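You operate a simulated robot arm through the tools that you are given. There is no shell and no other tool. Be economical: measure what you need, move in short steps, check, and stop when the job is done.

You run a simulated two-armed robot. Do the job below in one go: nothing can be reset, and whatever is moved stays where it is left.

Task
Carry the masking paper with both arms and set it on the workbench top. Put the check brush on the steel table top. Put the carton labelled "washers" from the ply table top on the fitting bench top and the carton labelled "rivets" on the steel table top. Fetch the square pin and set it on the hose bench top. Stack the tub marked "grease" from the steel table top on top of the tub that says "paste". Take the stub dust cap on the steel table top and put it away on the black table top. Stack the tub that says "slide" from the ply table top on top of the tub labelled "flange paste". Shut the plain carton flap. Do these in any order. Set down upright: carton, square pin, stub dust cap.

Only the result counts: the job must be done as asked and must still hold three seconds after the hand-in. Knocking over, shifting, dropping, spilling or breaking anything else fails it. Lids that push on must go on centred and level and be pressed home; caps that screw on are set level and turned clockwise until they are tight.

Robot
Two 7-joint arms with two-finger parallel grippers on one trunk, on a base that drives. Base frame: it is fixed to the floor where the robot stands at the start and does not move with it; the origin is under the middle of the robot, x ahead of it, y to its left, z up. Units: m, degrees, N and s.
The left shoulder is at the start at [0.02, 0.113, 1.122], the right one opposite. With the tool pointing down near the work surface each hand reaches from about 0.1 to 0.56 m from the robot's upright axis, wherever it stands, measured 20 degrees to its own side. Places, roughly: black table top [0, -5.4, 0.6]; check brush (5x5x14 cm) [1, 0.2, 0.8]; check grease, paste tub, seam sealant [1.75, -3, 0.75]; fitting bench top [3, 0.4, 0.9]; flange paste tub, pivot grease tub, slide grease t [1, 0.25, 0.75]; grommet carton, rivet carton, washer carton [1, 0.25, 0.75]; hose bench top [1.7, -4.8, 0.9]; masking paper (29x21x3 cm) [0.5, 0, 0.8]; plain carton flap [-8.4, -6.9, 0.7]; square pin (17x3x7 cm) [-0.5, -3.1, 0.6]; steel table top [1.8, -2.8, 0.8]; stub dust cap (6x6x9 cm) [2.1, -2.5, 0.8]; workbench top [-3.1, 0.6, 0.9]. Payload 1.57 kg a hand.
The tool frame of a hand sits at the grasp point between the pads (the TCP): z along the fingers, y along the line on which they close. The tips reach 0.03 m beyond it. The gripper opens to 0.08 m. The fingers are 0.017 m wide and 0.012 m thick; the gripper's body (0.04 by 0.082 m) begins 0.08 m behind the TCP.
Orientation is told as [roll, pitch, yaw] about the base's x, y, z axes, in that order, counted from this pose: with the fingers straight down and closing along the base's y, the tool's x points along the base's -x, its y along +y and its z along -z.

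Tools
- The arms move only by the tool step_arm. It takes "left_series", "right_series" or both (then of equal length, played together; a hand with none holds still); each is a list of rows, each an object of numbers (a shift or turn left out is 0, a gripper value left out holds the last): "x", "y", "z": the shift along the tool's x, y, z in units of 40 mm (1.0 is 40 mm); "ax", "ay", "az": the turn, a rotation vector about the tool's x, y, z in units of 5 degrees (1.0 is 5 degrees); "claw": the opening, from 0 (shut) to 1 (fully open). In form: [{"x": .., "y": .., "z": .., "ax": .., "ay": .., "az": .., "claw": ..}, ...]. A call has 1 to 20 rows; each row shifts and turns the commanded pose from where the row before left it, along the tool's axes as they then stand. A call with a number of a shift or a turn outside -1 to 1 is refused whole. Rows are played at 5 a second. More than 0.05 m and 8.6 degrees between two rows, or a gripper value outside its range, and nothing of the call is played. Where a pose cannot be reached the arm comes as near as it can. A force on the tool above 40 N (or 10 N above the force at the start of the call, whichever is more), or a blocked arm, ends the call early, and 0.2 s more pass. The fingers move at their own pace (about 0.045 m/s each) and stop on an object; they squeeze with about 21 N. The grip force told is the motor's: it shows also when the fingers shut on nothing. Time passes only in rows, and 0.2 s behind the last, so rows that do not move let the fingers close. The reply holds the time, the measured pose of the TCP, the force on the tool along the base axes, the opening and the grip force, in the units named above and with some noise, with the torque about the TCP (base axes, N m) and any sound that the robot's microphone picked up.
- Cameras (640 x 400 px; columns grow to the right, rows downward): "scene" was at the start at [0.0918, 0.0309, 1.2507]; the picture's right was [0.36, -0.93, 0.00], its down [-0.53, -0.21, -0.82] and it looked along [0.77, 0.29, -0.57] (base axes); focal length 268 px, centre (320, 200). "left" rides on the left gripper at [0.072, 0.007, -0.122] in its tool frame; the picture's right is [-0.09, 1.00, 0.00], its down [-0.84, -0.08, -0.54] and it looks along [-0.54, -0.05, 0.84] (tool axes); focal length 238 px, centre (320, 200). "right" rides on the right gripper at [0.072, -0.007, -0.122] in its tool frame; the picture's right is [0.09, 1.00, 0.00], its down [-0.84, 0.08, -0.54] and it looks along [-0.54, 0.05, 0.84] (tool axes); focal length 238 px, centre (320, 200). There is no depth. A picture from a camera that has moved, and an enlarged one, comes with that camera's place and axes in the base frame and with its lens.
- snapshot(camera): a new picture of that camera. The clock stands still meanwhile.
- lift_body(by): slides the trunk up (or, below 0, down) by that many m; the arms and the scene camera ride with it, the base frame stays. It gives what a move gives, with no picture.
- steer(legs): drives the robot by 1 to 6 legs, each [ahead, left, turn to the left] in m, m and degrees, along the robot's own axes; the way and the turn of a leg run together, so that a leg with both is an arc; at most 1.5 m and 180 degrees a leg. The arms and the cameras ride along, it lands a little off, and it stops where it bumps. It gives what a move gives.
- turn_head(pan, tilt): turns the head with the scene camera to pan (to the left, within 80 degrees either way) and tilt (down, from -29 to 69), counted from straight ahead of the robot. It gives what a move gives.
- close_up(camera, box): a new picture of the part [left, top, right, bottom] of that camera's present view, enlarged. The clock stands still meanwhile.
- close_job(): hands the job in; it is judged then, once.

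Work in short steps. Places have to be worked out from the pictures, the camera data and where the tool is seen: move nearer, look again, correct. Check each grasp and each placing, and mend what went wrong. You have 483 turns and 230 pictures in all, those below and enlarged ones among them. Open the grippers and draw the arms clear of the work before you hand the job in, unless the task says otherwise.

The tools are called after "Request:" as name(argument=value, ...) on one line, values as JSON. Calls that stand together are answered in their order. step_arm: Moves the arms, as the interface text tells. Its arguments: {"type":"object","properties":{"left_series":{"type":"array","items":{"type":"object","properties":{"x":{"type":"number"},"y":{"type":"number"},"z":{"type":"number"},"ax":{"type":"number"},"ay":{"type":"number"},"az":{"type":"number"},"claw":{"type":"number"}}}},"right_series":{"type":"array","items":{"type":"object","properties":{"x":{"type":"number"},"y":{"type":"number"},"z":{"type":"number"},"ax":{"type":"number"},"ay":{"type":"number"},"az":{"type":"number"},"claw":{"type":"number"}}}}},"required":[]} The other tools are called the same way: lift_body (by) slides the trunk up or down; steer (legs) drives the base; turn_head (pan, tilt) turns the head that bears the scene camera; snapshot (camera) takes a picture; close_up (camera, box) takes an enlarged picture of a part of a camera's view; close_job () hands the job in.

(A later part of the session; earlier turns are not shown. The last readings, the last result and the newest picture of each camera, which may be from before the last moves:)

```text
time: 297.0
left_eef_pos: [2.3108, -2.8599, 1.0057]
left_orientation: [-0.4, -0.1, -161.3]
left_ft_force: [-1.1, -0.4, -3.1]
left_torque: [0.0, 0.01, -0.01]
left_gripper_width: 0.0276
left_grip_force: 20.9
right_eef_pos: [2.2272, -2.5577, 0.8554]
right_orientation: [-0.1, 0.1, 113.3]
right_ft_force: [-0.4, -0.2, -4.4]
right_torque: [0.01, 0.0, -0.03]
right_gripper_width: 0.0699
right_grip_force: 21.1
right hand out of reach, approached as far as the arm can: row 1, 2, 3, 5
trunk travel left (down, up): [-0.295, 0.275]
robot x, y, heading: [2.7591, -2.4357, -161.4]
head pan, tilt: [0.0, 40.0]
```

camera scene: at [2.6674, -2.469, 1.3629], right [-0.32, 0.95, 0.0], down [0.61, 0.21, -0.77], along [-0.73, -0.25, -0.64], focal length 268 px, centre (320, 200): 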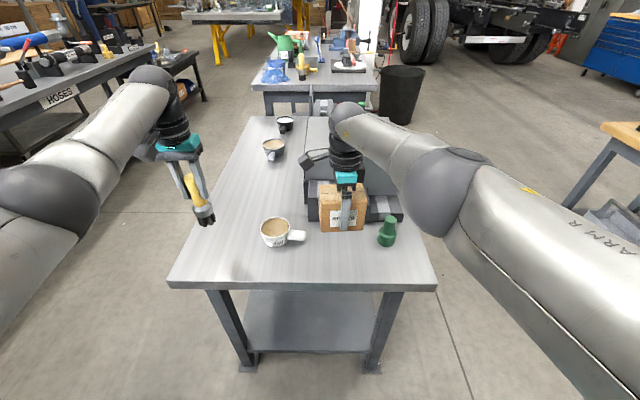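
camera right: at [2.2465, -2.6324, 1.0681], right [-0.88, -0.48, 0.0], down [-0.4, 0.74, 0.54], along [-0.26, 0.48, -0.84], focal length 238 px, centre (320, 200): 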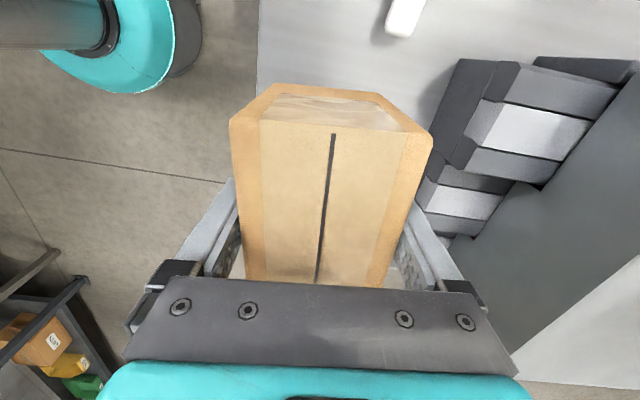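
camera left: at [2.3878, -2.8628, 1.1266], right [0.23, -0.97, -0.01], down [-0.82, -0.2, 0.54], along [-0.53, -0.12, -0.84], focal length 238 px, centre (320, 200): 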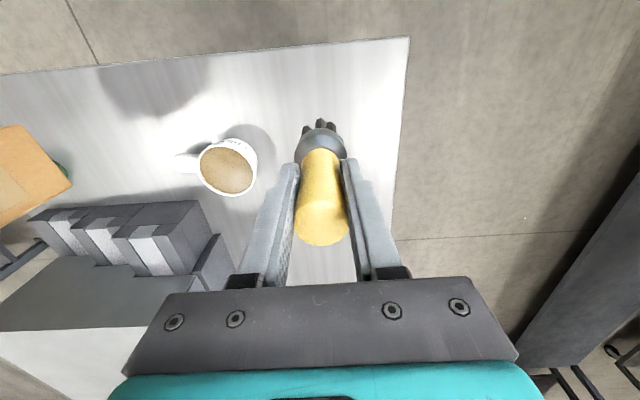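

Request:
step_arm(right_series=[{"z": 0.1}, {"z": 0.1}, {"z": 0.1}, {"z": 0.1}, {}])

```text
time: 298.2
left_eef_pos: [2.3104, -2.8586, 1.0061]
left_orientation: [-0.5, -0.1, -161.2]
left_ft_force: [0.2, -0.2, -2.4]
left_torque: [-0.03, -0.01, 0.01]
left_gripper_width: 0.0279
left_grip_force: 20.9
right_eef_pos: [2.2316, -2.5545, 0.8435]
right_orientation: [0.0, 0.1, 113.1]
right_ft_force: [0.0, 0.4, -5.3]
right_torque: [0.01, -0.03, 0.02]
right_gripper_width: 0.0699
right_grip_force: 21.2
right hand out of reach, approached as far as the arm can: row 1, 4
trunk travel left (down, up): [-0.295, 0.275]
robot x, y, heading: [2.7597, -2.4379, -161.4]
head pan, tilt: [0.0, 40.0]
```

The right arm is near its reach limit, so I raise it 4 cm, pull both hands back 8 cm and drive 8 cm forward.

Request:
step_arm(left_series=[{}, {"x": 0.7}, {"x": 0.7}, {"x": 0.6}], right_series=[{"z": -1}, {"y": -0.6}, {"y": -0.6}, {"y": -0.5}])

Request:
steer(legs=[[0.08, 0, 0]])

Request:
snapshot(camera="scene")

```text
time: 299.2
left_eef_pos: [2.3878, -2.8337, 1.005]
left_orientation: [-0.4, 0.0, -161.3]
left_ft_force: [0.0, -0.2, -2.9]
left_torque: [0.0, -0.01, 0.01]
left_gripper_width: 0.0275
left_grip_force: 20.8
right_eef_pos: [2.2301, -2.5656, 0.8689]
right_orientation: [0.0, 0.0, 113.3]
right_ft_force: [-0.1, 0.1, -5.1]
right_torque: [0.01, -0.02, -0.01]
right_gripper_width: 0.0702
right_grip_force: 20.8
right hand out of reach, approached as far as the arm can: row 1, 2, 3, 4
trunk travel left (down, up): [-0.295, 0.275]
robot x, y, heading: [2.7595, -2.4368, -161.4]
head pan, tilt: [0.0, 40.0]
```

```text
time: 300.3
left_eef_pos: [2.3094, -2.86, 1.0031]
left_orientation: [-0.4, -0.1, -161.4]
left_ft_force: [-0.9, 0.0, -2.3]
left_torque: [-0.01, -0.03, 0.0]
left_gripper_width: 0.0278
left_grip_force: 21.1
right_eef_pos: [2.155, -2.59, 0.8682]
right_orientation: [-0.2, 0.0, 113.1]
right_ft_force: [-0.1, -0.1, -5.6]
right_torque: [0.0, -0.01, 0.03]
right_gripper_width: 0.0699
right_grip_force: 20.8
trunk travel left (down, up): [-0.295, 0.275]
robot x, y, heading: [2.6819, -2.4642, -161.6]
head pan, tilt: [0.0, 40.0]
```

```text
151 pictures are left
camera scene: at [2.591, -2.4948, 1.3628], right [-0.32, 0.95, 0.0], down [0.61, 0.21, -0.77], along [-0.72, -0.24, -0.64], focal length 268 px, centre (320, 200)
```

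scene: 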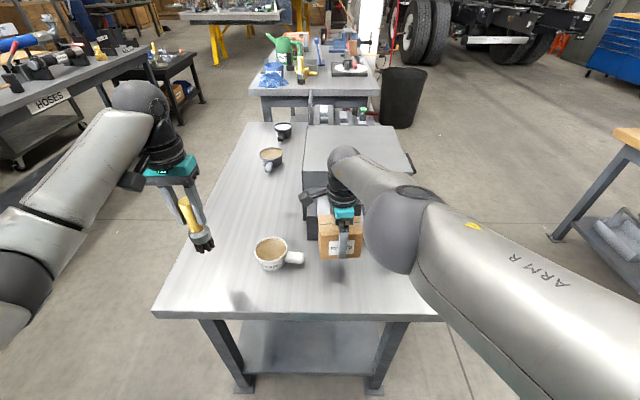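

The right arm had hit a joint limit and did not retract. I raise it gently and retry the retraction.

Request:
step_arm(right_series=[{"z": -0.6}, {"z": -0.6}, {"z": -0.6}])

Request:
step_arm(right_series=[{"y": -0.5}, {"y": -0.5}, {"y": -0.5}])

```text
time: 301.1
left_eef_pos: [2.3114, -2.859, 1.0051]
left_orientation: [-0.4, 0.0, -161.4]
left_ft_force: [0.3, 0.3, -3.1]
left_torque: [-0.02, -0.03, 0.03]
left_gripper_width: 0.0275
left_grip_force: 21.1
right_eef_pos: [2.1415, -2.5986, 0.9372]
right_orientation: [-0.2, -0.1, 113.0]
right_ft_force: [0.2, 0.4, -5.6]
right_torque: [0.04, 0.02, -0.03]
right_gripper_width: 0.07
right_grip_force: 21.2
right hand out of reach, approached as far as the arm can: row 1, 2, 3
trunk travel left (down, up): [-0.295, 0.275]
robot x, y, heading: [2.6846, -2.4615, -161.7]
head pan, tilt: [0.0, 40.0]
```

```text
time: 301.9
left_eef_pos: [2.3109, -2.8582, 1.0047]
left_orientation: [-0.4, -0.1, -161.4]
left_ft_force: [0.1, -0.3, -2.7]
left_torque: [0.03, -0.05, -0.01]
left_gripper_width: 0.0273
left_grip_force: 20.6
right_eef_pos: [2.1451, -2.6013, 0.931]
right_orientation: [-0.2, 0.0, 113.2]
right_ft_force: [-0.4, 0.0, -4.9]
right_torque: [0.03, -0.02, 0.02]
right_gripper_width: 0.0699
right_grip_force: 21.0
right hand out of reach, approached as far as the arm can: row 1, 2, 3
trunk travel left (down, up): [-0.295, 0.275]
robot x, y, heading: [2.6827, -2.4619, -161.1]
head pan, tilt: [0.0, 40.0]
```

Request:
step_arm(right_series=[{"x": -0.5, "z": -0.5}, {"x": -0.5, "z": -0.5}, {"x": -0.5, "z": -0.5}, {"x": -0.5, "z": -0.5}])

Request:
snapshot(camera="scene")

```text
time: 302.9
left_eef_pos: [2.3095, -2.8589, 1.0041]
left_orientation: [-0.4, -0.1, -161.4]
left_ft_force: [-0.2, 1.0, -2.5]
left_torque: [-0.01, -0.04, 0.05]
left_gripper_width: 0.0276
left_grip_force: 21.1
right_eef_pos: [2.0985, -2.5371, 1.0093]
right_orientation: [-0.2, 0.0, 113.1]
right_ft_force: [0.2, 0.0, -5.1]
right_torque: [0.01, 0.03, 0.03]
right_gripper_width: 0.0697
right_grip_force: 20.6
right hand out of reach, approached as far as the arm can: row 1, 2, 3
trunk travel left (down, up): [-0.295, 0.275]
robot x, y, heading: [2.6854, -2.4642, -161.2]
head pan, tilt: [0.0, 40.0]
```

```text
150 pictures are left
camera scene: at [2.592, -2.494, 1.3629], right [-0.32, 0.95, 0.0], down [0.61, 0.21, -0.77], along [-0.73, -0.25, -0.64], focal length 268 px, centre (320, 200)
```

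scene: 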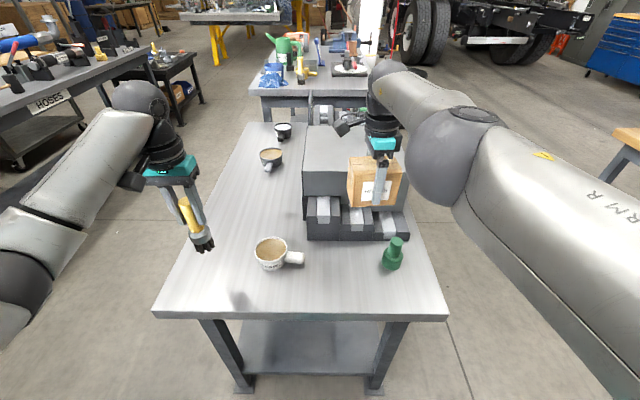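

I keep raising the right hand clear above the rack, then retry retracting.

Request:
step_arm(right_series=[{"z": -0.8}, {"z": -0.8}, {"z": -0.8}])

Request:
step_arm(right_series=[{"y": -0.7}, {"y": -0.7}, {"y": -0.7}])

```text
time: 303.7
left_eef_pos: [2.31, -2.8578, 1.006]
left_orientation: [-0.3, 0.0, -161.4]
left_ft_force: [-0.2, -0.2, -2.4]
left_torque: [-0.01, -0.04, 0.03]
left_gripper_width: 0.0276
left_grip_force: 20.9
right_eef_pos: [2.1011, -2.5348, 1.1054]
right_orientation: [0.0, 0.0, 113.1]
right_ft_force: [0.0, -0.1, -5.0]
right_torque: [-0.04, 0.03, 0.05]
right_gripper_width: 0.0699
right_grip_force: 21.1
trunk travel left (down, up): [-0.295, 0.275]
robot x, y, heading: [2.6867, -2.465, -161.4]
head pan, tilt: [0.0, 40.0]
```

```text
time: 304.5
left_eef_pos: [2.3114, -2.8581, 1.0047]
left_orientation: [-0.5, -0.1, -161.4]
left_ft_force: [0.5, 0.0, -2.2]
left_torque: [-0.01, 0.01, 0.03]
left_gripper_width: 0.0275
left_grip_force: 21.1
right_eef_pos: [2.1777, -2.5017, 1.1054]
right_orientation: [-0.1, -0.1, 113.0]
right_ft_force: [0.5, 0.4, -4.6]
right_torque: [0.0, 0.01, -0.02]
right_gripper_width: 0.0698
right_grip_force: 21.2
trunk travel left (down, up): [-0.295, 0.275]
robot x, y, heading: [2.6825, -2.4599, -161.5]
head pan, tilt: [0.0, 40.0]
```

It moves freely again. I position over the target at closer range and descend stepwise.

Request:
step_arm(right_series=[{"x": 0.75, "y": -0.15}, {"x": 0.75, "y": -0.15}, {"z": 0.9}, {"z": 0.9}, {"z": 0.9}, {"z": 0.9}, {"z": 0.9}])

Request:
snapshot(camera="scene")

```text
time: 306.1
left_eef_pos: [2.3089, -2.8582, 1.0036]
left_orientation: [-0.5, -0.1, -161.4]
left_ft_force: [0.8, 0.1, -2.2]
left_torque: [-0.03, -0.06, 0.02]
left_gripper_width: 0.0275
left_grip_force: 20.9
right_eef_pos: [2.2123, -2.5527, 0.9238]
right_orientation: [-0.1, 0.2, 113.0]
right_ft_force: [0.2, 0.0, -4.7]
right_torque: [0.02, -0.02, 0.0]
right_gripper_width: 0.07
right_grip_force: 21.2
trunk travel left (down, up): [-0.295, 0.275]
robot x, y, heading: [2.683, -2.463, -161.3]
head pan, tilt: [0.0, 40.0]
```

```text
149 pictures are left
camera scene: at [2.5919, -2.4944, 1.3628], right [-0.32, 0.95, 0.0], down [0.61, 0.21, -0.77], along [-0.73, -0.24, -0.64], focal length 268 px, centre (320, 200)
```

scene: 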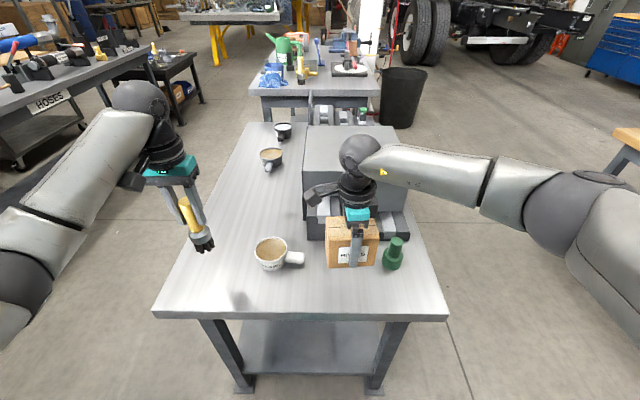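

Well placed between tub handle and cap. I lower to contact.

Request:
step_arm(right_series=[{"z": 0.6}, {"z": 0.6}, {"z": 0.35}, {"z": 0.1}, {"z": 0.1}, {"z": 0.1}, {"z": 0.1}, {}])

```text
time: 307.9
left_eef_pos: [2.3099, -2.8583, 1.0044]
left_orientation: [-0.4, 0.0, -161.4]
left_ft_force: [-0.2, 0.2, -3.0]
left_torque: [0.01, -0.02, 0.02]
left_gripper_width: 0.0278
left_grip_force: 21.1
right_eef_pos: [2.2127, -2.5531, 0.8468]
right_orientation: [-0.1, 0.0, 113.2]
right_ft_force: [-1.1, 0.6, -4.4]
right_torque: [0.02, 0.03, -0.02]
right_gripper_width: 0.0697
right_grip_force: 20.6
trunk travel left (down, up): [-0.295, 0.275]
robot x, y, heading: [2.6857, -2.4621, -161.5]
head pan, tilt: [0.0, 40.0]
```

Request:
step_arm(right_series=[{"z": 0.1}, {"z": 0.1}, {"z": 0.1}, {"z": 0.1}, {"z": 0.1}, {}])

```text
time: 309.3
left_eef_pos: [2.3088, -2.8584, 1.0051]
left_orientation: [-0.4, -0.1, -161.3]
left_ft_force: [0.9, -0.4, -2.0]
left_torque: [-0.01, 0.0, 0.03]
left_gripper_width: 0.0274
left_grip_force: 20.4
right_eef_pos: [2.2126, -2.554, 0.8276]
right_orientation: [0.0, 0.0, 113.2]
right_ft_force: [-0.2, -0.1, -5.5]
right_torque: [-0.01, -0.03, 0.0]
right_gripper_width: 0.0698
right_grip_force: 21.2
trunk travel left (down, up): [-0.295, 0.275]
robot x, y, heading: [2.6796, -2.4642, -161.2]
head pan, tilt: [0.0, 40.0]
```

Request:
step_arm(right_series=[{"z": 0.1}, {"z": 0.1}, {"z": 0.1}, {"z": 0.1}, {"z": 0.1}, {}])

Request:
close_up(camera="scene", box=[230, 190, 430, 320])

```text
time: 310.7
left_eef_pos: [2.3104, -2.8582, 1.0046]
left_orientation: [-0.4, -0.1, -161.4]
left_ft_force: [0.1, 0.3, -3.0]
left_torque: [0.01, -0.01, -0.03]
left_gripper_width: 0.0279
left_grip_force: 21.5
right_eef_pos: [2.2125, -2.5524, 0.8076]
right_orientation: [-0.1, -0.1, 113.2]
right_ft_force: [0.1, -0.2, -4.5]
right_torque: [0.02, 0.01, 0.03]
right_gripper_width: 0.0697
right_grip_force: 20.3
trunk travel left (down, up): [-0.295, 0.275]
robot x, y, heading: [2.6851, -2.4628, -161.2]
head pan, tilt: [0.0, 40.0]
```

```text
3.08 times, centred on (330, 255) of scene
camera zoom: at [2.5921, -2.4944, 1.3629], right [-0.32, 0.95, 0.0], down [0.61, 0.21, -0.77], along [-0.73, -0.24, -0.64], focal length 823 px, centre (289, 31)
```

zoom: 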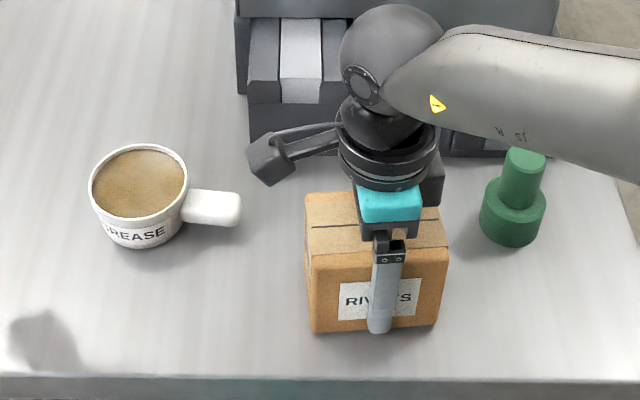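

Request:
step_arm(right_series=[{"z": 0.08}, {"z": 0.08}, {"z": 0.08}, {"z": 0.08}, {"z": 0.08}, {}])

```text
time: 312.1
left_eef_pos: [2.3121, -2.8588, 1.0045]
left_orientation: [-0.4, -0.1, -161.3]
left_ft_force: [-0.1, 0.8, -2.6]
left_torque: [-0.01, 0.0, 0.0]
left_gripper_width: 0.0276
left_grip_force: 21.3
right_eef_pos: [2.2123, -2.5532, 0.7924]
right_orientation: [0.3, 0.0, 113.1]
right_ft_force: [-4.2, -2.7, 17.8]
right_torque: [0.15, -0.66, -0.07]
right_gripper_width: 0.0699
right_grip_force: 21.3
trunk travel left (down, up): [-0.295, 0.275]
robot x, y, heading: [2.6858, -2.463, -161.1]
head pan, tilt: [0.0, 40.0]
```

Contact (table top ≈ .745). I release the rivets carton and raise the hand.

Request:
step_arm(right_series=[{"z": -0.04}, {"claw": 1}, {}, {}, {"z": -0.4}, {"z": -0.8}, {"z": -1}, {"z": -1}, {"z": -1}])

Request:
snapshot(camera="scene")

```text
time: 314.1
left_eef_pos: [2.3118, -2.8581, 1.0045]
left_orientation: [-0.4, -0.1, -161.4]
left_ft_force: [-0.3, 0.1, -3.0]
left_torque: [-0.04, 0.0, 0.04]
left_gripper_width: 0.0274
left_grip_force: 21.3
right_eef_pos: [2.2128, -2.5541, 0.9617]
right_orientation: [0.0, 0.0, 113.2]
right_ft_force: [0.3, 0.7, 0.0]
right_torque: [0.01, 0.01, 0.01]
right_gripper_width: 0.0801
right_grip_force: 0.0
trunk travel left (down, up): [-0.295, 0.275]
robot x, y, heading: [2.6803, -2.465, -161.4]
head pan, tilt: [0.0, 40.0]
```

```text
147 pictures are left
camera scene: at [2.5927, -2.4943, 1.3629], right [-0.32, 0.95, 0.0], down [0.61, 0.21, -0.77], along [-0.73, -0.25, -0.64], focal length 268 px, centre (320, 200)
```

scene: 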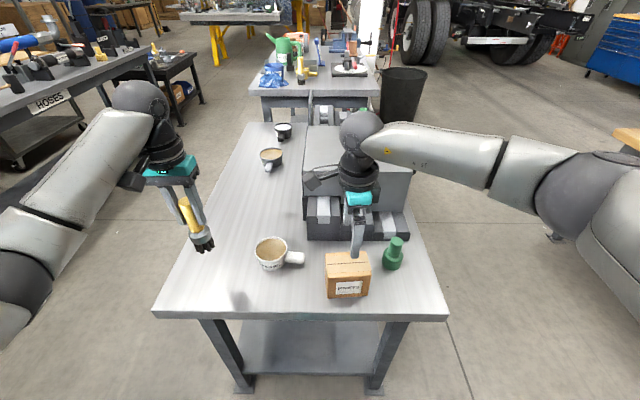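

Rivets stands well. Now I lower the brush straight down with the left hand.

Request:
step_arm(left_series=[{"z": 0.8}, {"z": 0.8}, {"z": 0.8}, {"z": 0.8}, {"z": 0.2}, {"z": 0.1}, {"z": 0.1}, {"z": 0.1}, {"z": 0.08}, {"z": 0.08}, {}])

Request:
close_up(camera="scene", box=[130, 190, 330, 320])

```text
time: 316.3
left_eef_pos: [2.3081, -2.8586, 0.8577]
left_orientation: [-0.5, -0.7, -161.3]
left_ft_force: [5.0, 1.7, 12.4]
left_torque: [-0.07, -0.4, 0.02]
left_gripper_width: 0.0276
left_grip_force: 20.6
right_eef_pos: [2.2133, -2.5526, 0.9621]
right_orientation: [0.0, 0.1, 113.2]
right_ft_force: [-0.1, -0.6, 1.0]
right_torque: [0.04, 0.04, 0.0]
right_gripper_width: 0.0801
right_grip_force: 0.1
trunk travel left (down, up): [-0.295, 0.275]
robot x, y, heading: [2.6841, -2.4626, -161.0]
head pan, tilt: [0.0, 40.0]
stopped in row 11 (left hand): the force on the tool passed its limit at 42 N (the readings are from after the stop); the commanded pose is now the measured one
```

```text
3.08 times, centred on (230, 255) of scene
camera zoom: at [2.5935, -2.4935, 1.3629], right [-0.32, 0.95, 0.0], down [0.61, 0.21, -0.77], along [-0.73, -0.25, -0.64], focal length 823 px, centre (597, 31)
```

zoom: 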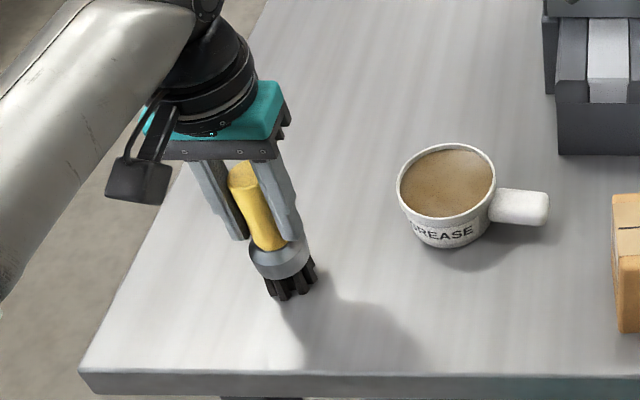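

Contact is made with the brush near upright. I release and lift.

Request:
step_arm(left_series=[{"z": 0.02}, {"claw": 0.5}, {}, {"claw": 1}, {}, {"z": -0.5}, {"z": -0.9}, {"z": -1}, {"z": -1}])

Request:
close_up(camera="scene", box=[130, 190, 330, 320])

```text
time: 318.3
left_eef_pos: [2.3102, -2.8596, 0.9915]
left_orientation: [-0.5, -0.5, -161.5]
left_ft_force: [0.3, -0.4, 0.1]
left_torque: [-0.04, 0.03, -0.01]
left_gripper_width: 0.0801
left_grip_force: 0.2
right_eef_pos: [2.2134, -2.5535, 0.9617]
right_orientation: [0.1, 0.0, 113.2]
right_ft_force: [-0.5, -0.2, 0.8]
right_torque: [0.03, 0.01, 0.0]
right_gripper_width: 0.0803
right_grip_force: 0.1
trunk travel left (down, up): [-0.295, 0.275]
robot x, y, heading: [2.6823, -2.4643, -161.1]
head pan, tilt: [0.0, 40.0]
```

```text
3.08 times, centred on (230, 255) of scene
camera zoom: at [2.593, -2.4944, 1.363], right [-0.32, 0.95, 0.0], down [0.61, 0.21, -0.77], along [-0.73, -0.25, -0.64], focal length 823 px, centre (597, 31)
```

zoom: 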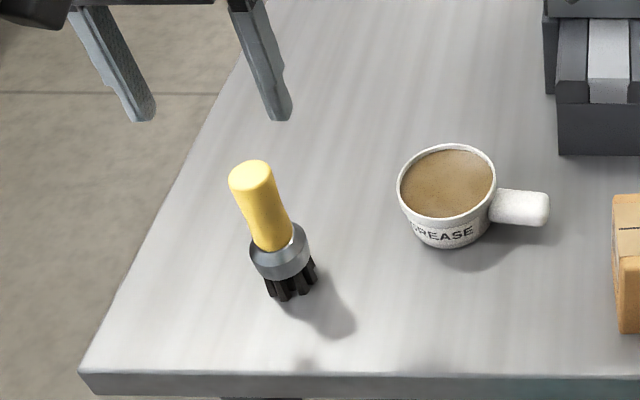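

The brush stands well. To grip the white tub I use the left hand turned 90°. I raise the trunk, clear the right hand, rotate the left, and edge 5 cm forward.

Request:
lift_body(by=0.1)

Request:
step_arm(left_series=[{"az": 1}, {"az": 1}, {"az": 1}, {"az": 1}, {"az": 1}, {"az": 1}, {"az": 1}, {"az": 1}, {"az": 1}, {"az": 1}, {"az": 1}, {"az": 1}, {"az": 1}, {"az": 1}, {"az": 1}, {"az": 1}, {"az": 1}, {"az": 1}], right_series=[{"x": -0.7, "y": -0.6}, {"x": -0.7, "y": -0.6}, {"x": -0.7, "y": -0.6}, {"x": -0.7, "y": -0.6}, {"x": -0.7, "y": -0.6}, {}, {}, {}, {}, {}, {}, {}, {}, {}, {}, {}, {}, {}])

Request:
steer(legs=[[0.05, 0, 0]])

Request:
step_arm(left_series=[{"x": -0.97, "y": 0.05}, {"x": -0.97, "y": 0.05}, {"x": -0.97, "y": 0.05}, {"x": -0.97, "y": 0.05}, {"x": -0.97, "y": 0.05}])

Request:
snapshot(camera="left")

Request:
snapshot(camera="scene")

```text
time: 319.6
left_eef_pos: [2.3101, -2.8589, 1.0908]
left_orientation: [-0.5, -0.5, -161.2]
left_ft_force: [0.0, -0.8, 0.1]
left_torque: [-0.03, 0.02, -0.02]
left_gripper_width: 0.0802
left_grip_force: 0.1
right_eef_pos: [2.2132, -2.554, 1.0628]
right_orientation: [0.0, 0.0, 113.3]
right_ft_force: [0.1, 0.6, -0.2]
right_torque: [0.0, 0.0, 0.01]
right_gripper_width: 0.0797
right_grip_force: 0.1
trunk travel left (down, up): [-0.395, 0.175]
robot x, y, heading: [2.6835, -2.4613, -161.1]
head pan, tilt: [0.0, 40.0]
```

```text
time: 323.4
left_eef_pos: [2.3081, -2.8599, 1.0901]
left_orientation: [0.5, -0.6, 108.6]
left_ft_force: [0.0, 0.1, -0.3]
left_torque: [0.01, -0.01, 0.0]
left_gripper_width: 0.0801
left_grip_force: 0.0
right_eef_pos: [2.269, -2.3788, 1.0614]
right_orientation: [0.0, 0.1, 113.3]
right_ft_force: [0.0, 0.4, 0.3]
right_torque: [-0.02, 0.03, 0.0]
right_gripper_width: 0.0801
right_grip_force: 0.1
trunk travel left (down, up): [-0.395, 0.175]
robot x, y, heading: [2.6801, -2.4645, -161.1]
head pan, tilt: [0.0, 40.0]
```

```text
time: 324.3
left_eef_pos: [2.2605, -2.8748, 1.0905]
left_orientation: [0.5, -0.5, 108.6]
left_ft_force: [0.5, 0.1, 0.0]
left_torque: [-0.01, -0.03, 0.02]
left_gripper_width: 0.0801
left_grip_force: 0.1
right_eef_pos: [2.2211, -2.3949, 1.0594]
right_orientation: [-0.1, 0.2, 113.1]
right_ft_force: [-0.2, 0.0, -0.2]
right_torque: [0.0, -0.06, -0.01]
right_gripper_width: 0.0801
right_grip_force: 0.1
trunk travel left (down, up): [-0.395, 0.175]
robot x, y, heading: [2.6346, -2.4783, -161.1]
head pan, tilt: [0.0, 40.0]
```

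```text
time: 325.5
left_eef_pos: [2.1897, -2.6945, 1.0917]
left_orientation: [0.5, -0.4, 108.8]
left_ft_force: [-1.4, 0.5, -0.3]
left_torque: [-0.01, -0.04, 0.0]
left_gripper_width: 0.08
left_grip_force: 0.0
right_eef_pos: [2.2216, -2.3941, 1.0613]
right_orientation: [0.0, 0.1, 113.0]
right_ft_force: [-0.4, -0.3, 0.5]
right_torque: [-0.02, -0.05, 0.02]
right_gripper_width: 0.0798
right_grip_force: 0.0
trunk travel left (down, up): [-0.395, 0.175]
robot x, y, heading: [2.6378, -2.478, -161.3]
head pan, tilt: [0.0, 40.0]
```

```text
144 pictures are left
camera left: at [2.208, -2.7645, 1.213], right [-0.97, -0.23, 0.01], down [-0.19, 0.82, 0.55], along [-0.14, 0.53, -0.84], focal length 238 px, centre (320, 200)
```

left: 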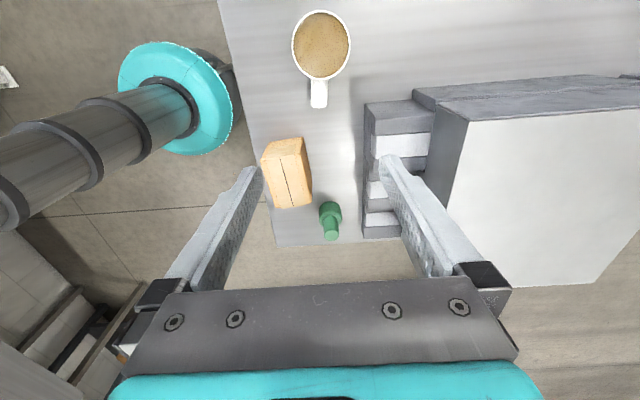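

```text
143 pictures are left
camera scene: at [2.5453, -2.509, 1.4629], right [-0.32, 0.95, 0.0], down [0.61, 0.2, -0.77], along [-0.73, -0.25, -0.64], focal length 268 px, centre (320, 200)
```

scene: 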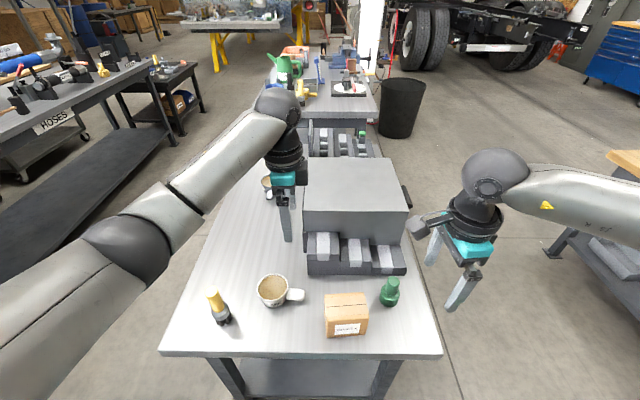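

The handle is nearly centred under the left hand. I lower the trunk 0.12, then descend with the arm.

Request:
lift_body(by=-0.12)

Request:
step_arm(left_series=[{"x": 0.1, "y": -0.05, "z": 0.7, "ax": 0.1, "ay": 0.08}, {"z": 0.8}, {"z": 0.8}, {"z": 0.6}])

Request:
snapshot(camera="left")

```text
time: 327.0
left_eef_pos: [2.1903, -2.6943, 0.9714]
left_orientation: [0.5, -0.5, 108.7]
left_ft_force: [-0.8, 0.7, -0.6]
left_torque: [0.0, -0.01, -0.03]
left_gripper_width: 0.08
left_grip_force: 0.0
right_eef_pos: [2.2212, -2.3942, 0.941]
right_orientation: [0.0, 0.0, 113.1]
right_ft_force: [0.4, 0.4, -0.2]
right_torque: [-0.01, 0.0, -0.02]
right_gripper_width: 0.08
right_grip_force: 0.0
trunk travel left (down, up): [-0.275, 0.295]
robot x, y, heading: [2.6378, -2.4783, -161.3]
head pan, tilt: [0.0, 40.0]
```

```text
time: 328.0
left_eef_pos: [2.1925, -2.6976, 0.8542]
left_orientation: [-0.1, -0.1, 108.6]
left_ft_force: [-0.1, 0.1, 0.3]
left_torque: [0.03, -0.03, 0.01]
left_gripper_width: 0.0801
left_grip_force: 0.0
right_eef_pos: [2.2229, -2.3952, 0.9417]
right_orientation: [-0.1, 0.0, 113.1]
right_ft_force: [-0.2, -0.1, 0.9]
right_torque: [-0.02, -0.01, -0.02]
right_gripper_width: 0.0802
right_grip_force: 0.1
trunk travel left (down, up): [-0.275, 0.295]
robot x, y, heading: [2.6359, -2.4801, -161.4]
head pan, tilt: [0.0, 40.0]
```

```text
142 pictures are left
camera left: at [2.2101, -2.7676, 0.9767], right [-0.97, -0.23, 0.0], down [-0.19, 0.82, 0.54], along [-0.13, 0.53, -0.84], focal length 238 px, centre (320, 200)
```

left: 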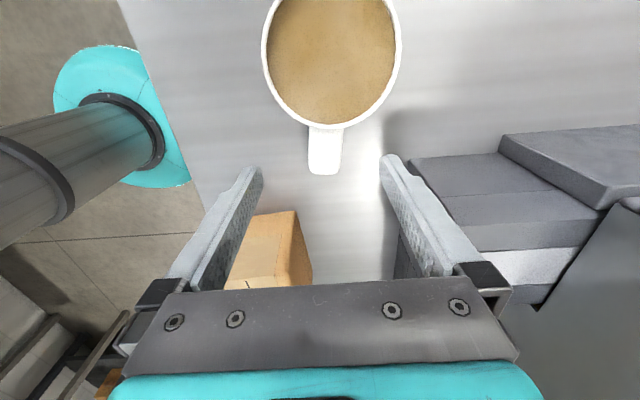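

Request:
step_arm(left_series=[{"y": 0.09, "z": 0.5}, {"z": 0.5}, {"z": 0.5}, {"claw": 0}, {}, {}, {}, {}, {}])

Request:
step_arm(left_series=[{"z": -0.2}, {"z": -0.5}, {"z": -0.8}, {"z": -1}, {"z": -1}, {}])

Request:
snapshot(camera="scene")

```text
time: 330.0
left_eef_pos: [2.1908, -2.6993, 0.7956]
left_orientation: [0.0, -0.1, 108.8]
left_ft_force: [0.3, 0.3, -0.4]
left_torque: [0.07, 0.02, -0.01]
left_gripper_width: 0.0275
left_grip_force: 20.4
right_eef_pos: [2.2218, -2.3945, 0.9413]
right_orientation: [0.1, 0.1, 113.1]
right_ft_force: [-0.3, -0.3, 0.9]
right_torque: [-0.01, -0.02, 0.01]
right_gripper_width: 0.08
right_grip_force: 0.1
trunk travel left (down, up): [-0.275, 0.295]
robot x, y, heading: [2.637, -2.4828, -161.0]
head pan, tilt: [0.0, 40.0]
```

```text
time: 331.4
left_eef_pos: [2.1899, -2.6991, 0.9363]
left_orientation: [0.0, 0.0, 108.7]
left_ft_force: [0.8, 1.0, -2.0]
left_torque: [0.17, 0.04, 0.0]
left_gripper_width: 0.0276
left_grip_force: 21.3
right_eef_pos: [2.2218, -2.3941, 0.9405]
right_orientation: [0.0, -0.1, 113.1]
right_ft_force: [-0.5, -0.6, -0.2]
right_torque: [0.01, 0.04, -0.03]
right_gripper_width: 0.08
right_grip_force: 0.0
trunk travel left (down, up): [-0.275, 0.295]
robot x, y, heading: [2.637, -2.4804, -161.4]
head pan, tilt: [0.0, 40.0]
```

```text
141 pictures are left
camera scene: at [2.5455, -2.5101, 1.3429], right [-0.32, 0.95, 0.0], down [0.61, 0.21, -0.77], along [-0.73, -0.24, -0.64], focal length 268 px, centre (320, 200)
```

scene: 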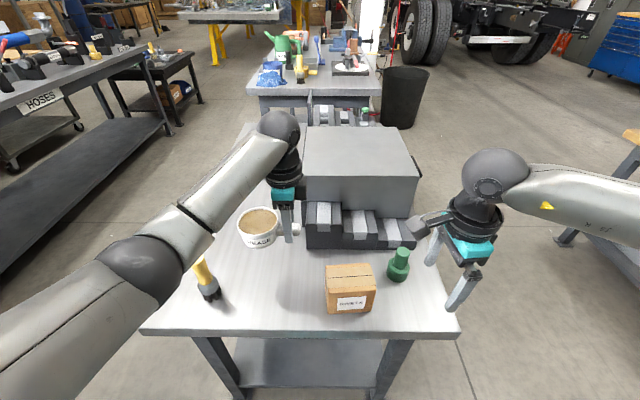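

The tub is held level. The right hand is close to the dust cap, so I bring it above the cap to take it along.

Request:
step_arm(right_series=[{"x": 0.03, "y": 0.9}, {"x": 0.03, "y": 0.9}, {"x": 0.03, "y": 0.9}, {"x": 0.03, "y": 0.9}])

Request:
snapshot(camera="right")

```text
time: 332.4
left_eef_pos: [2.1898, -2.6982, 0.9365]
left_orientation: [0.0, 0.0, 108.7]
left_ft_force: [-0.7, -0.9, -3.0]
left_torque: [0.12, 0.05, -0.01]
left_gripper_width: 0.0275
left_grip_force: 20.5
right_eef_pos: [2.089, -2.4567, 0.9415]
right_orientation: [-0.1, 0.0, 113.1]
right_ft_force: [-0.1, -0.3, 0.6]
right_torque: [-0.01, -0.07, 0.01]
right_gripper_width: 0.0801
right_grip_force: 0.0
trunk travel left (down, up): [-0.275, 0.295]
robot x, y, heading: [2.6356, -2.4768, -161.4]
head pan, tilt: [0.0, 40.0]
```

```text
140 pictures are left
camera right: at [2.1259, -2.5198, 1.0642], right [-0.88, -0.48, 0.0], down [-0.4, 0.74, 0.54], along [-0.26, 0.48, -0.84], focal length 238 px, centre (320, 200)
```

right: 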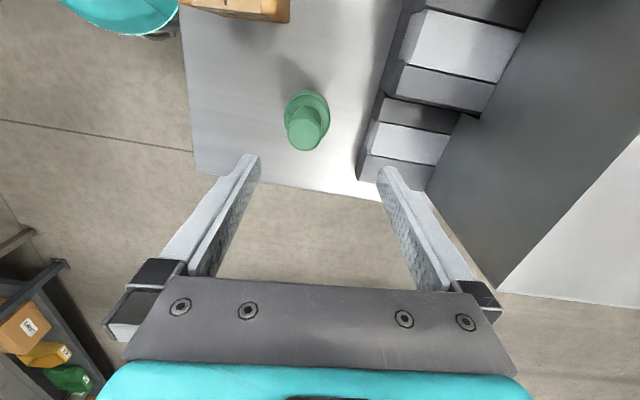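

The cap is 1.6 cm toward the robot from the hand's centre. I correct that, narrow the fingers, and descend to grip its stub.

Request:
step_arm(right_series=[{"x": 0.1, "y": -0.41, "claw": 0.75}, {"z": 0.7}, {"z": 0.7}, {"z": 0.6}])

Request:
snapshot(camera="right")

Request:
close_up(camera="scene", box=[320, 200, 480, 320])

```text
time: 333.4
left_eef_pos: [2.191, -2.6993, 0.9357]
left_orientation: [0.1, -0.2, 108.7]
left_ft_force: [-0.7, 0.2, -3.2]
left_torque: [0.15, 0.04, 0.02]
left_gripper_width: 0.0277
left_grip_force: 21.2
right_eef_pos: [2.1077, -2.4533, 0.8612]
right_orientation: [0.0, 0.1, 113.2]
right_ft_force: [-0.3, 0.0, 0.3]
right_torque: [-0.01, -0.03, -0.02]
right_gripper_width: 0.0599
right_grip_force: 0.1
trunk travel left (down, up): [-0.275, 0.295]
robot x, y, heading: [2.6392, -2.4814, -161.1]
head pan, tilt: [0.0, 40.0]
```

```text
139 pictures are left
camera right: at [2.1431, -2.516, 0.9846], right [-0.88, -0.48, 0.0], down [-0.4, 0.74, 0.54], along [-0.26, 0.48, -0.84], focal length 238 px, centre (320, 200)
```

right: 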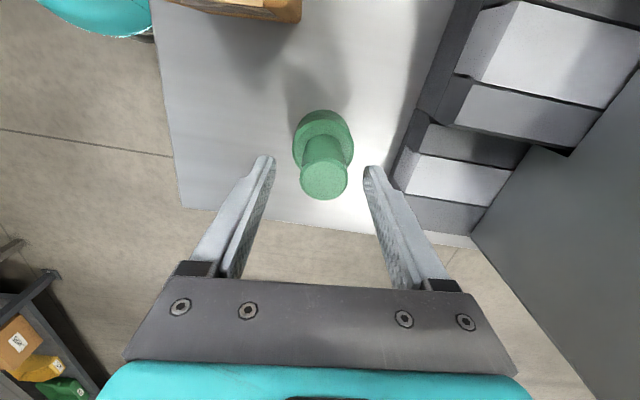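

```text
3.33 times, centred on (400, 260) of scene
camera zoom: at [2.5455, -2.5101, 1.3429], right [-0.32, 0.95, 0.0], down [0.61, 0.21, -0.77], along [-0.73, -0.24, -0.64], focal length 892 px, centre (53, 0)
```

zoom: 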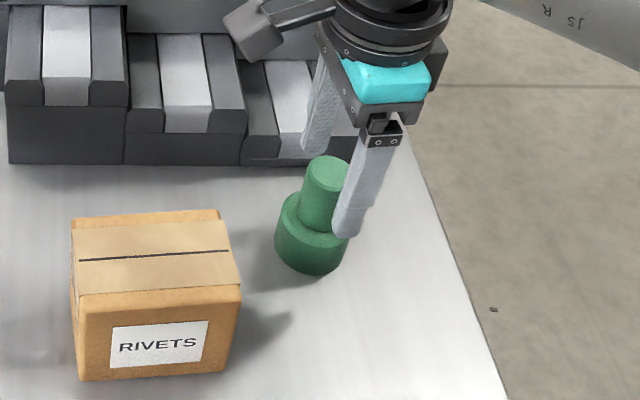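

Request:
step_arm(right_series=[{"x": -0.15, "y": 0.06}, {"z": 0.4}, {"z": 0.38}, {"claw": 0}, {}, {}, {}, {}])

Request:
step_arm(right_series=[{"z": -0.3}, {"z": -0.6}, {"z": -0.8}, {}])

Request:
close_up(camera="scene", box=[320, 160, 480, 280])

```text
time: 335.2
left_eef_pos: [2.19, -2.6983, 0.9353]
left_orientation: [0.0, 0.0, 108.7]
left_ft_force: [-0.3, -0.7, -2.6]
left_torque: [0.11, 0.1, -0.03]
left_gripper_width: 0.0276
left_grip_force: 20.8
right_eef_pos: [2.1044, -2.449, 0.8295]
right_orientation: [-0.1, 0.0, 113.2]
right_ft_force: [-0.2, 0.3, -0.8]
right_torque: [-0.01, -0.02, -0.02]
right_gripper_width: 0.0295
right_grip_force: 21.2
trunk travel left (down, up): [-0.275, 0.295]
robot x, y, heading: [2.6347, -2.4781, -161.2]
head pan, tilt: [0.0, 40.0]
```

```text
time: 336.2
left_eef_pos: [2.1901, -2.6985, 0.9347]
left_orientation: [0.0, -0.1, 108.7]
left_ft_force: [0.7, 0.2, -2.9]
left_torque: [0.15, 0.06, -0.02]
left_gripper_width: 0.0277
left_grip_force: 21.2
right_eef_pos: [2.1039, -2.4485, 0.897]
right_orientation: [0.0, 0.0, 113.1]
right_ft_force: [-0.6, 0.4, -0.9]
right_torque: [0.01, -0.01, 0.02]
right_gripper_width: 0.0293
right_grip_force: 21.3
trunk travel left (down, up): [-0.275, 0.295]
robot x, y, heading: [2.6361, -2.481, -160.9]
head pan, tilt: [0.0, 40.0]
```

```text
3.33 times, centred on (400, 220) of scene
camera zoom: at [2.5455, -2.5101, 1.3429], right [-0.32, 0.95, 0.0], down [0.61, 0.21, -0.77], along [-0.73, -0.24, -0.64], focal length 892 px, centre (53, 133)
```

zoom: 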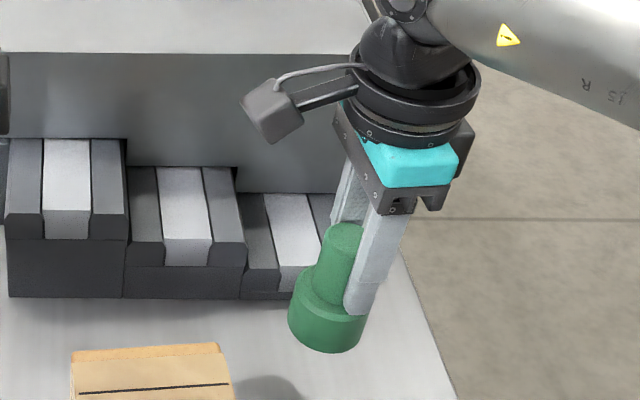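

Cap and tub are both held. I raise the trunk and drive around to the south side of the steel table, facing north.

Request:
lift_body(by=0.22)

Request:
steer(legs=[[-0.15, 0, 0], [0, 0.91, 0], [1.25, 0, 0], [0, 0, -90]])

Request:
snapshot(camera="scene")

```text
time: 338.6
left_eef_pos: [2.1895, -2.6985, 1.1556]
left_orientation: [0.0, -0.1, 108.7]
left_ft_force: [-0.6, 0.6, -3.4]
left_torque: [0.14, 0.02, -0.01]
left_gripper_width: 0.0276
left_grip_force: 21.3
right_eef_pos: [2.1041, -2.45, 1.1172]
right_orientation: [0.0, 0.1, 113.1]
right_ft_force: [-0.1, 0.1, -0.6]
right_torque: [0.01, 0.03, 0.01]
right_gripper_width: 0.0294
right_grip_force: 21.1
trunk travel left (down, up): [-0.495, 0.075]
robot x, y, heading: [2.6344, -2.4783, -161.3]
head pan, tilt: [0.0, 40.0]
```

```text
time: 354.1
left_eef_pos: [1.6639, -3.2404, 1.1551]
left_orientation: [0.0, -0.1, 18.2]
left_ft_force: [-0.1, 1.2, -2.6]
left_torque: [0.07, -0.14, 0.01]
left_gripper_width: 0.0277
left_grip_force: 21.5
right_eef_pos: [1.9132, -3.155, 1.118]
right_orientation: [-0.1, 0.1, 22.8]
right_ft_force: [-0.3, 0.9, -1.4]
right_torque: [-0.01, 0.02, 0.02]
right_gripper_width: 0.0289
right_grip_force: 21.1
trunk travel left (down, up): [-0.495, 0.075]
robot x, y, heading: [1.8805, -3.6906, 108.3]
head pan, tilt: [0.0, 40.0]
```

```text
136 pictures are left
camera scene: at [1.8489, -3.5976, 1.5629], right [0.95, 0.31, 0.0], down [0.2, -0.61, -0.77], along [-0.24, 0.73, -0.64], focal length 268 px, centre (320, 200)
```

scene: 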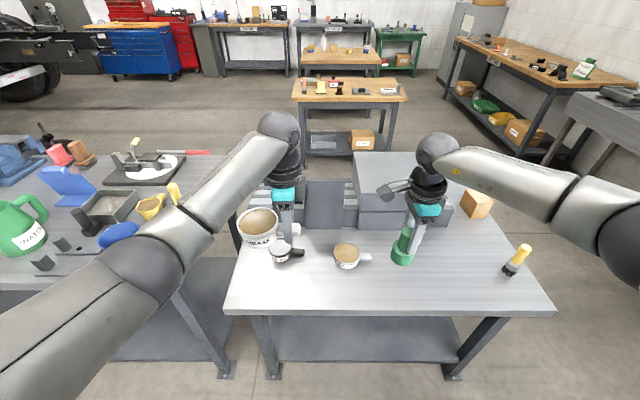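

Request:
close_up(camera="scene", box=[230, 200, 430, 320])

```text
3.20 times, centred on (330, 260) of scene
camera zoom: at [1.8489, -3.5976, 1.5629], right [0.95, 0.31, 0.0], down [0.2, -0.61, -0.77], along [-0.24, 0.73, -0.64], focal length 856 px, centre (288, 8)
```

zoom: 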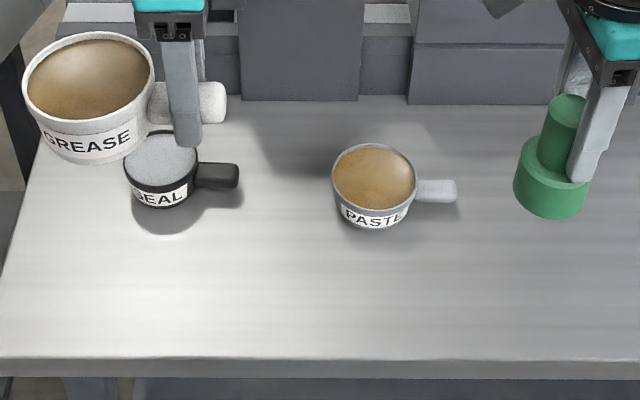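

Grey says "PASTE", black "SEAL". I drive forward and right so the white tub comes above the paste tub.

Request:
steer(legs=[[0.2, -0.21, 0.4]])

Request:
lift_body(by=-0.15)

Request:
close_up(camera="scene", box=[200, 170, 400, 300])

```text
time: 356.1
left_eef_pos: [1.7972, -2.9844, 1.1546]
left_orientation: [0.0, 0.0, 18.5]
left_ft_force: [-0.1, 0.7, -3.1]
left_torque: [0.04, -0.12, 0.0]
left_gripper_width: 0.0278
left_grip_force: 21.2
right_eef_pos: [2.0479, -2.9001, 1.1167]
right_orientation: [-0.2, 0.1, 22.9]
right_ft_force: [1.2, 0.0, -0.6]
right_torque: [-0.03, 0.03, -0.01]
right_gripper_width: 0.0293
right_grip_force: 20.9
trunk travel left (down, up): [-0.495, 0.075]
robot x, y, heading: [2.0131, -3.43, 108.5]
head pan, tilt: [0.0, 40.0]
```

```text
time: 357.8
left_eef_pos: [1.7966, -2.984, 1.0053]
left_orientation: [0.0, 0.0, 18.5]
left_ft_force: [-0.2, 0.3, -2.8]
left_torque: [0.04, -0.12, 0.0]
left_gripper_width: 0.0279
left_grip_force: 20.9
right_eef_pos: [2.0473, -2.8994, 0.9681]
right_orientation: [0.1, 0.1, 22.9]
right_ft_force: [-0.4, 0.8, -0.2]
right_torque: [-0.02, 0.01, 0.02]
right_gripper_width: 0.0291
right_grip_force: 20.8
trunk travel left (down, up): [-0.345, 0.225]
robot x, y, heading: [2.0174, -3.4306, 108.7]
head pan, tilt: [0.0, 40.0]
```

```text
3.08 times, centred on (300, 235) of scene
camera zoom: at [1.9847, -3.342, 1.413], right [0.95, 0.32, 0.0], down [0.2, -0.61, -0.77], along [-0.24, 0.73, -0.64], focal length 823 px, centre (382, 92)
```

zoom: 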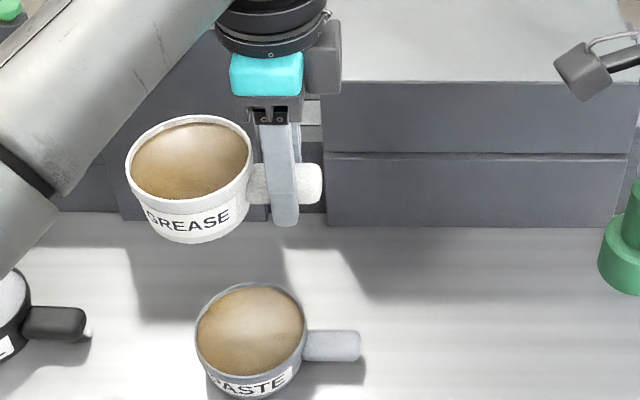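

The paste tub is at (1.749,-2.987) and the white tub at (1.732,-3.002). I correct 2.1 cm right and 0.9 cm forward, lower to 5 cm above and recheck.

Request:
step_arm(left_series=[{"x": -0.52, "y": 0.22}, {"z": 0.8}, {"z": 0.8}, {"z": 0.7}, {}])

Request:
close_up(camera="scene", box=[200, 170, 400, 300])

```text
time: 359.0
left_eef_pos: [1.8152, -2.9698, 0.9135]
left_orientation: [0.0, 0.0, 18.3]
left_ft_force: [-0.6, -0.2, -3.2]
left_torque: [0.01, -0.13, -0.03]
left_gripper_width: 0.0278
left_grip_force: 21.0
right_eef_pos: [2.0482, -2.8997, 0.9678]
right_orientation: [0.0, 0.1, 22.9]
right_ft_force: [-0.8, 0.0, -1.1]
right_torque: [-0.01, 0.0, 0.02]
right_gripper_width: 0.0292
right_grip_force: 20.6
trunk travel left (down, up): [-0.345, 0.225]
robot x, y, heading: [2.0122, -3.4344, 108.3]
head pan, tilt: [0.0, 40.0]
```

```text
3.08 times, centred on (300, 235) of scene
camera zoom: at [1.9847, -3.3419, 1.4129], right [0.95, 0.32, 0.0], down [0.2, -0.61, -0.77], along [-0.24, 0.73, -0.64], focal length 823 px, centre (382, 92)
```

zoom: 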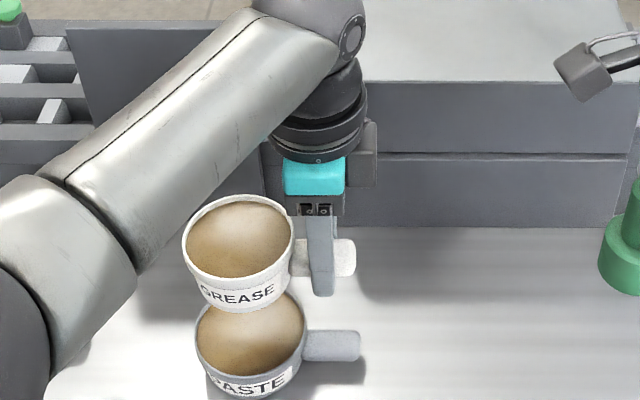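

Aligned within 3 mm. I descend to contact.

Request:
step_arm(left_series=[{"z": 0.5}, {"z": 0.4}, {"z": 0.3}, {"z": 0.1}, {"z": 0.1}, {"z": 0.1}, {"z": 0.1}, {}])

Request:
close_up(camera="scene", box=[200, 170, 400, 300])

```text
time: 360.8
left_eef_pos: [1.8144, -2.9694, 0.8493]
left_orientation: [0.0, -0.1, 18.5]
left_ft_force: [0.6, 0.2, -2.4]
left_torque: [0.04, -0.17, -0.02]
left_gripper_width: 0.0276
left_grip_force: 21.5
right_eef_pos: [2.0484, -2.8996, 0.9678]
right_orientation: [0.0, 0.2, 22.9]
right_ft_force: [0.2, 0.7, -1.1]
right_torque: [-0.01, 0.0, 0.05]
right_gripper_width: 0.0293
right_grip_force: 21.1
trunk travel left (down, up): [-0.345, 0.225]
robot x, y, heading: [2.0121, -3.4289, 108.4]
head pan, tilt: [0.0, 40.0]
```

```text
3.08 times, centred on (300, 235) of scene
camera zoom: at [1.9847, -3.3419, 1.4129], right [0.95, 0.32, 0.0], down [0.2, -0.61, -0.77], along [-0.24, 0.73, -0.64], focal length 823 px, centre (382, 92)
```

zoom: 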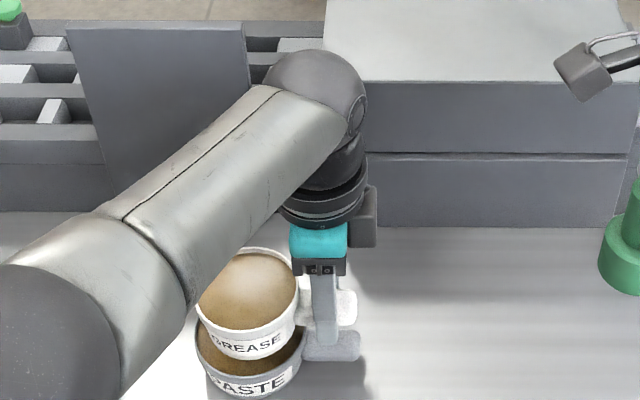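

Request:
step_arm(left_series=[{"z": 0.1}, {"z": 0.1}, {"z": 0.08}, {"z": 0.08}, {"z": 0.08}, {}])

Request:
close_up(camera="scene", box=[200, 170, 400, 300])

```text
time: 362.2
left_eef_pos: [1.8153, -2.9702, 0.8331]
left_orientation: [0.3, -0.1, 18.4]
left_ft_force: [0.9, -0.7, 13.0]
left_torque: [-0.16, 0.25, 0.0]
left_gripper_width: 0.0279
left_grip_force: 20.4
right_eef_pos: [2.0482, -2.8999, 0.9684]
right_orientation: [0.0, 0.2, 22.9]
right_ft_force: [-0.5, -0.3, 0.3]
right_torque: [-0.01, -0.03, 0.02]
right_gripper_width: 0.0291
right_grip_force: 20.5
trunk travel left (down, up): [-0.345, 0.225]
robot x, y, heading: [2.0194, -3.4335, 108.3]
head pan, tilt: [0.0, 40.0]
```

```text
3.08 times, centred on (300, 235) of scene
camera zoom: at [1.9853, -3.3432, 1.4131], right [0.95, 0.32, 0.0], down [0.2, -0.61, -0.77], along [-0.24, 0.73, -0.64], focal length 823 px, centre (382, 92)
```

zoom: 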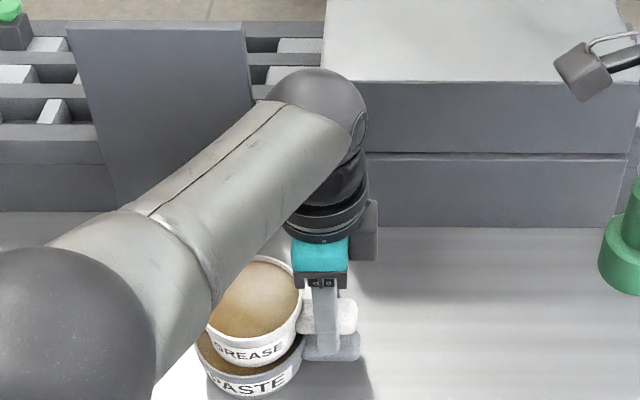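

Seated at the expected height. I release and lift.

Request:
step_arm(left_series=[{"z": -0.05}, {"claw": 0.7}, {}, {}, {}, {"z": -0.4}, {"z": -0.8}, {"z": -1}, {"z": -1}, {"z": -1}])

Request:
close_up(camera="scene", box=[200, 170, 400, 300])

```text
time: 364.4
left_eef_pos: [1.8148, -2.9706, 1.0026]
left_orientation: [0.1, -0.1, 18.4]
left_ft_force: [0.2, -0.7, 0.2]
left_torque: [-0.02, 0.01, 0.01]
left_gripper_width: 0.0558
left_grip_force: 0.0
right_eef_pos: [2.048, -2.8992, 0.9673]
right_orientation: [0.0, 0.0, 22.9]
right_ft_force: [0.5, -0.2, -0.2]
right_torque: [-0.03, -0.01, -0.02]
right_gripper_width: 0.029
right_grip_force: 21.2
trunk travel left (down, up): [-0.345, 0.225]
robot x, y, heading: [2.0173, -3.432, 108.4]
head pan, tilt: [0.0, 40.0]
```

```text
3.08 times, centred on (300, 235) of scene
camera zoom: at [1.9849, -3.3421, 1.4129], right [0.95, 0.32, 0.0], down [0.2, -0.61, -0.77], along [-0.24, 0.73, -0.64], focal length 823 px, centre (382, 92)
```

zoom: 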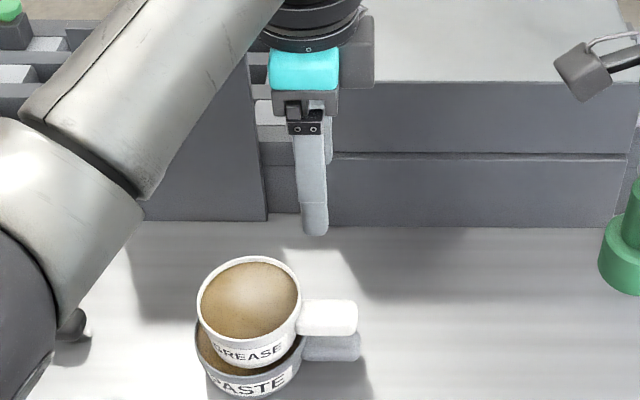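

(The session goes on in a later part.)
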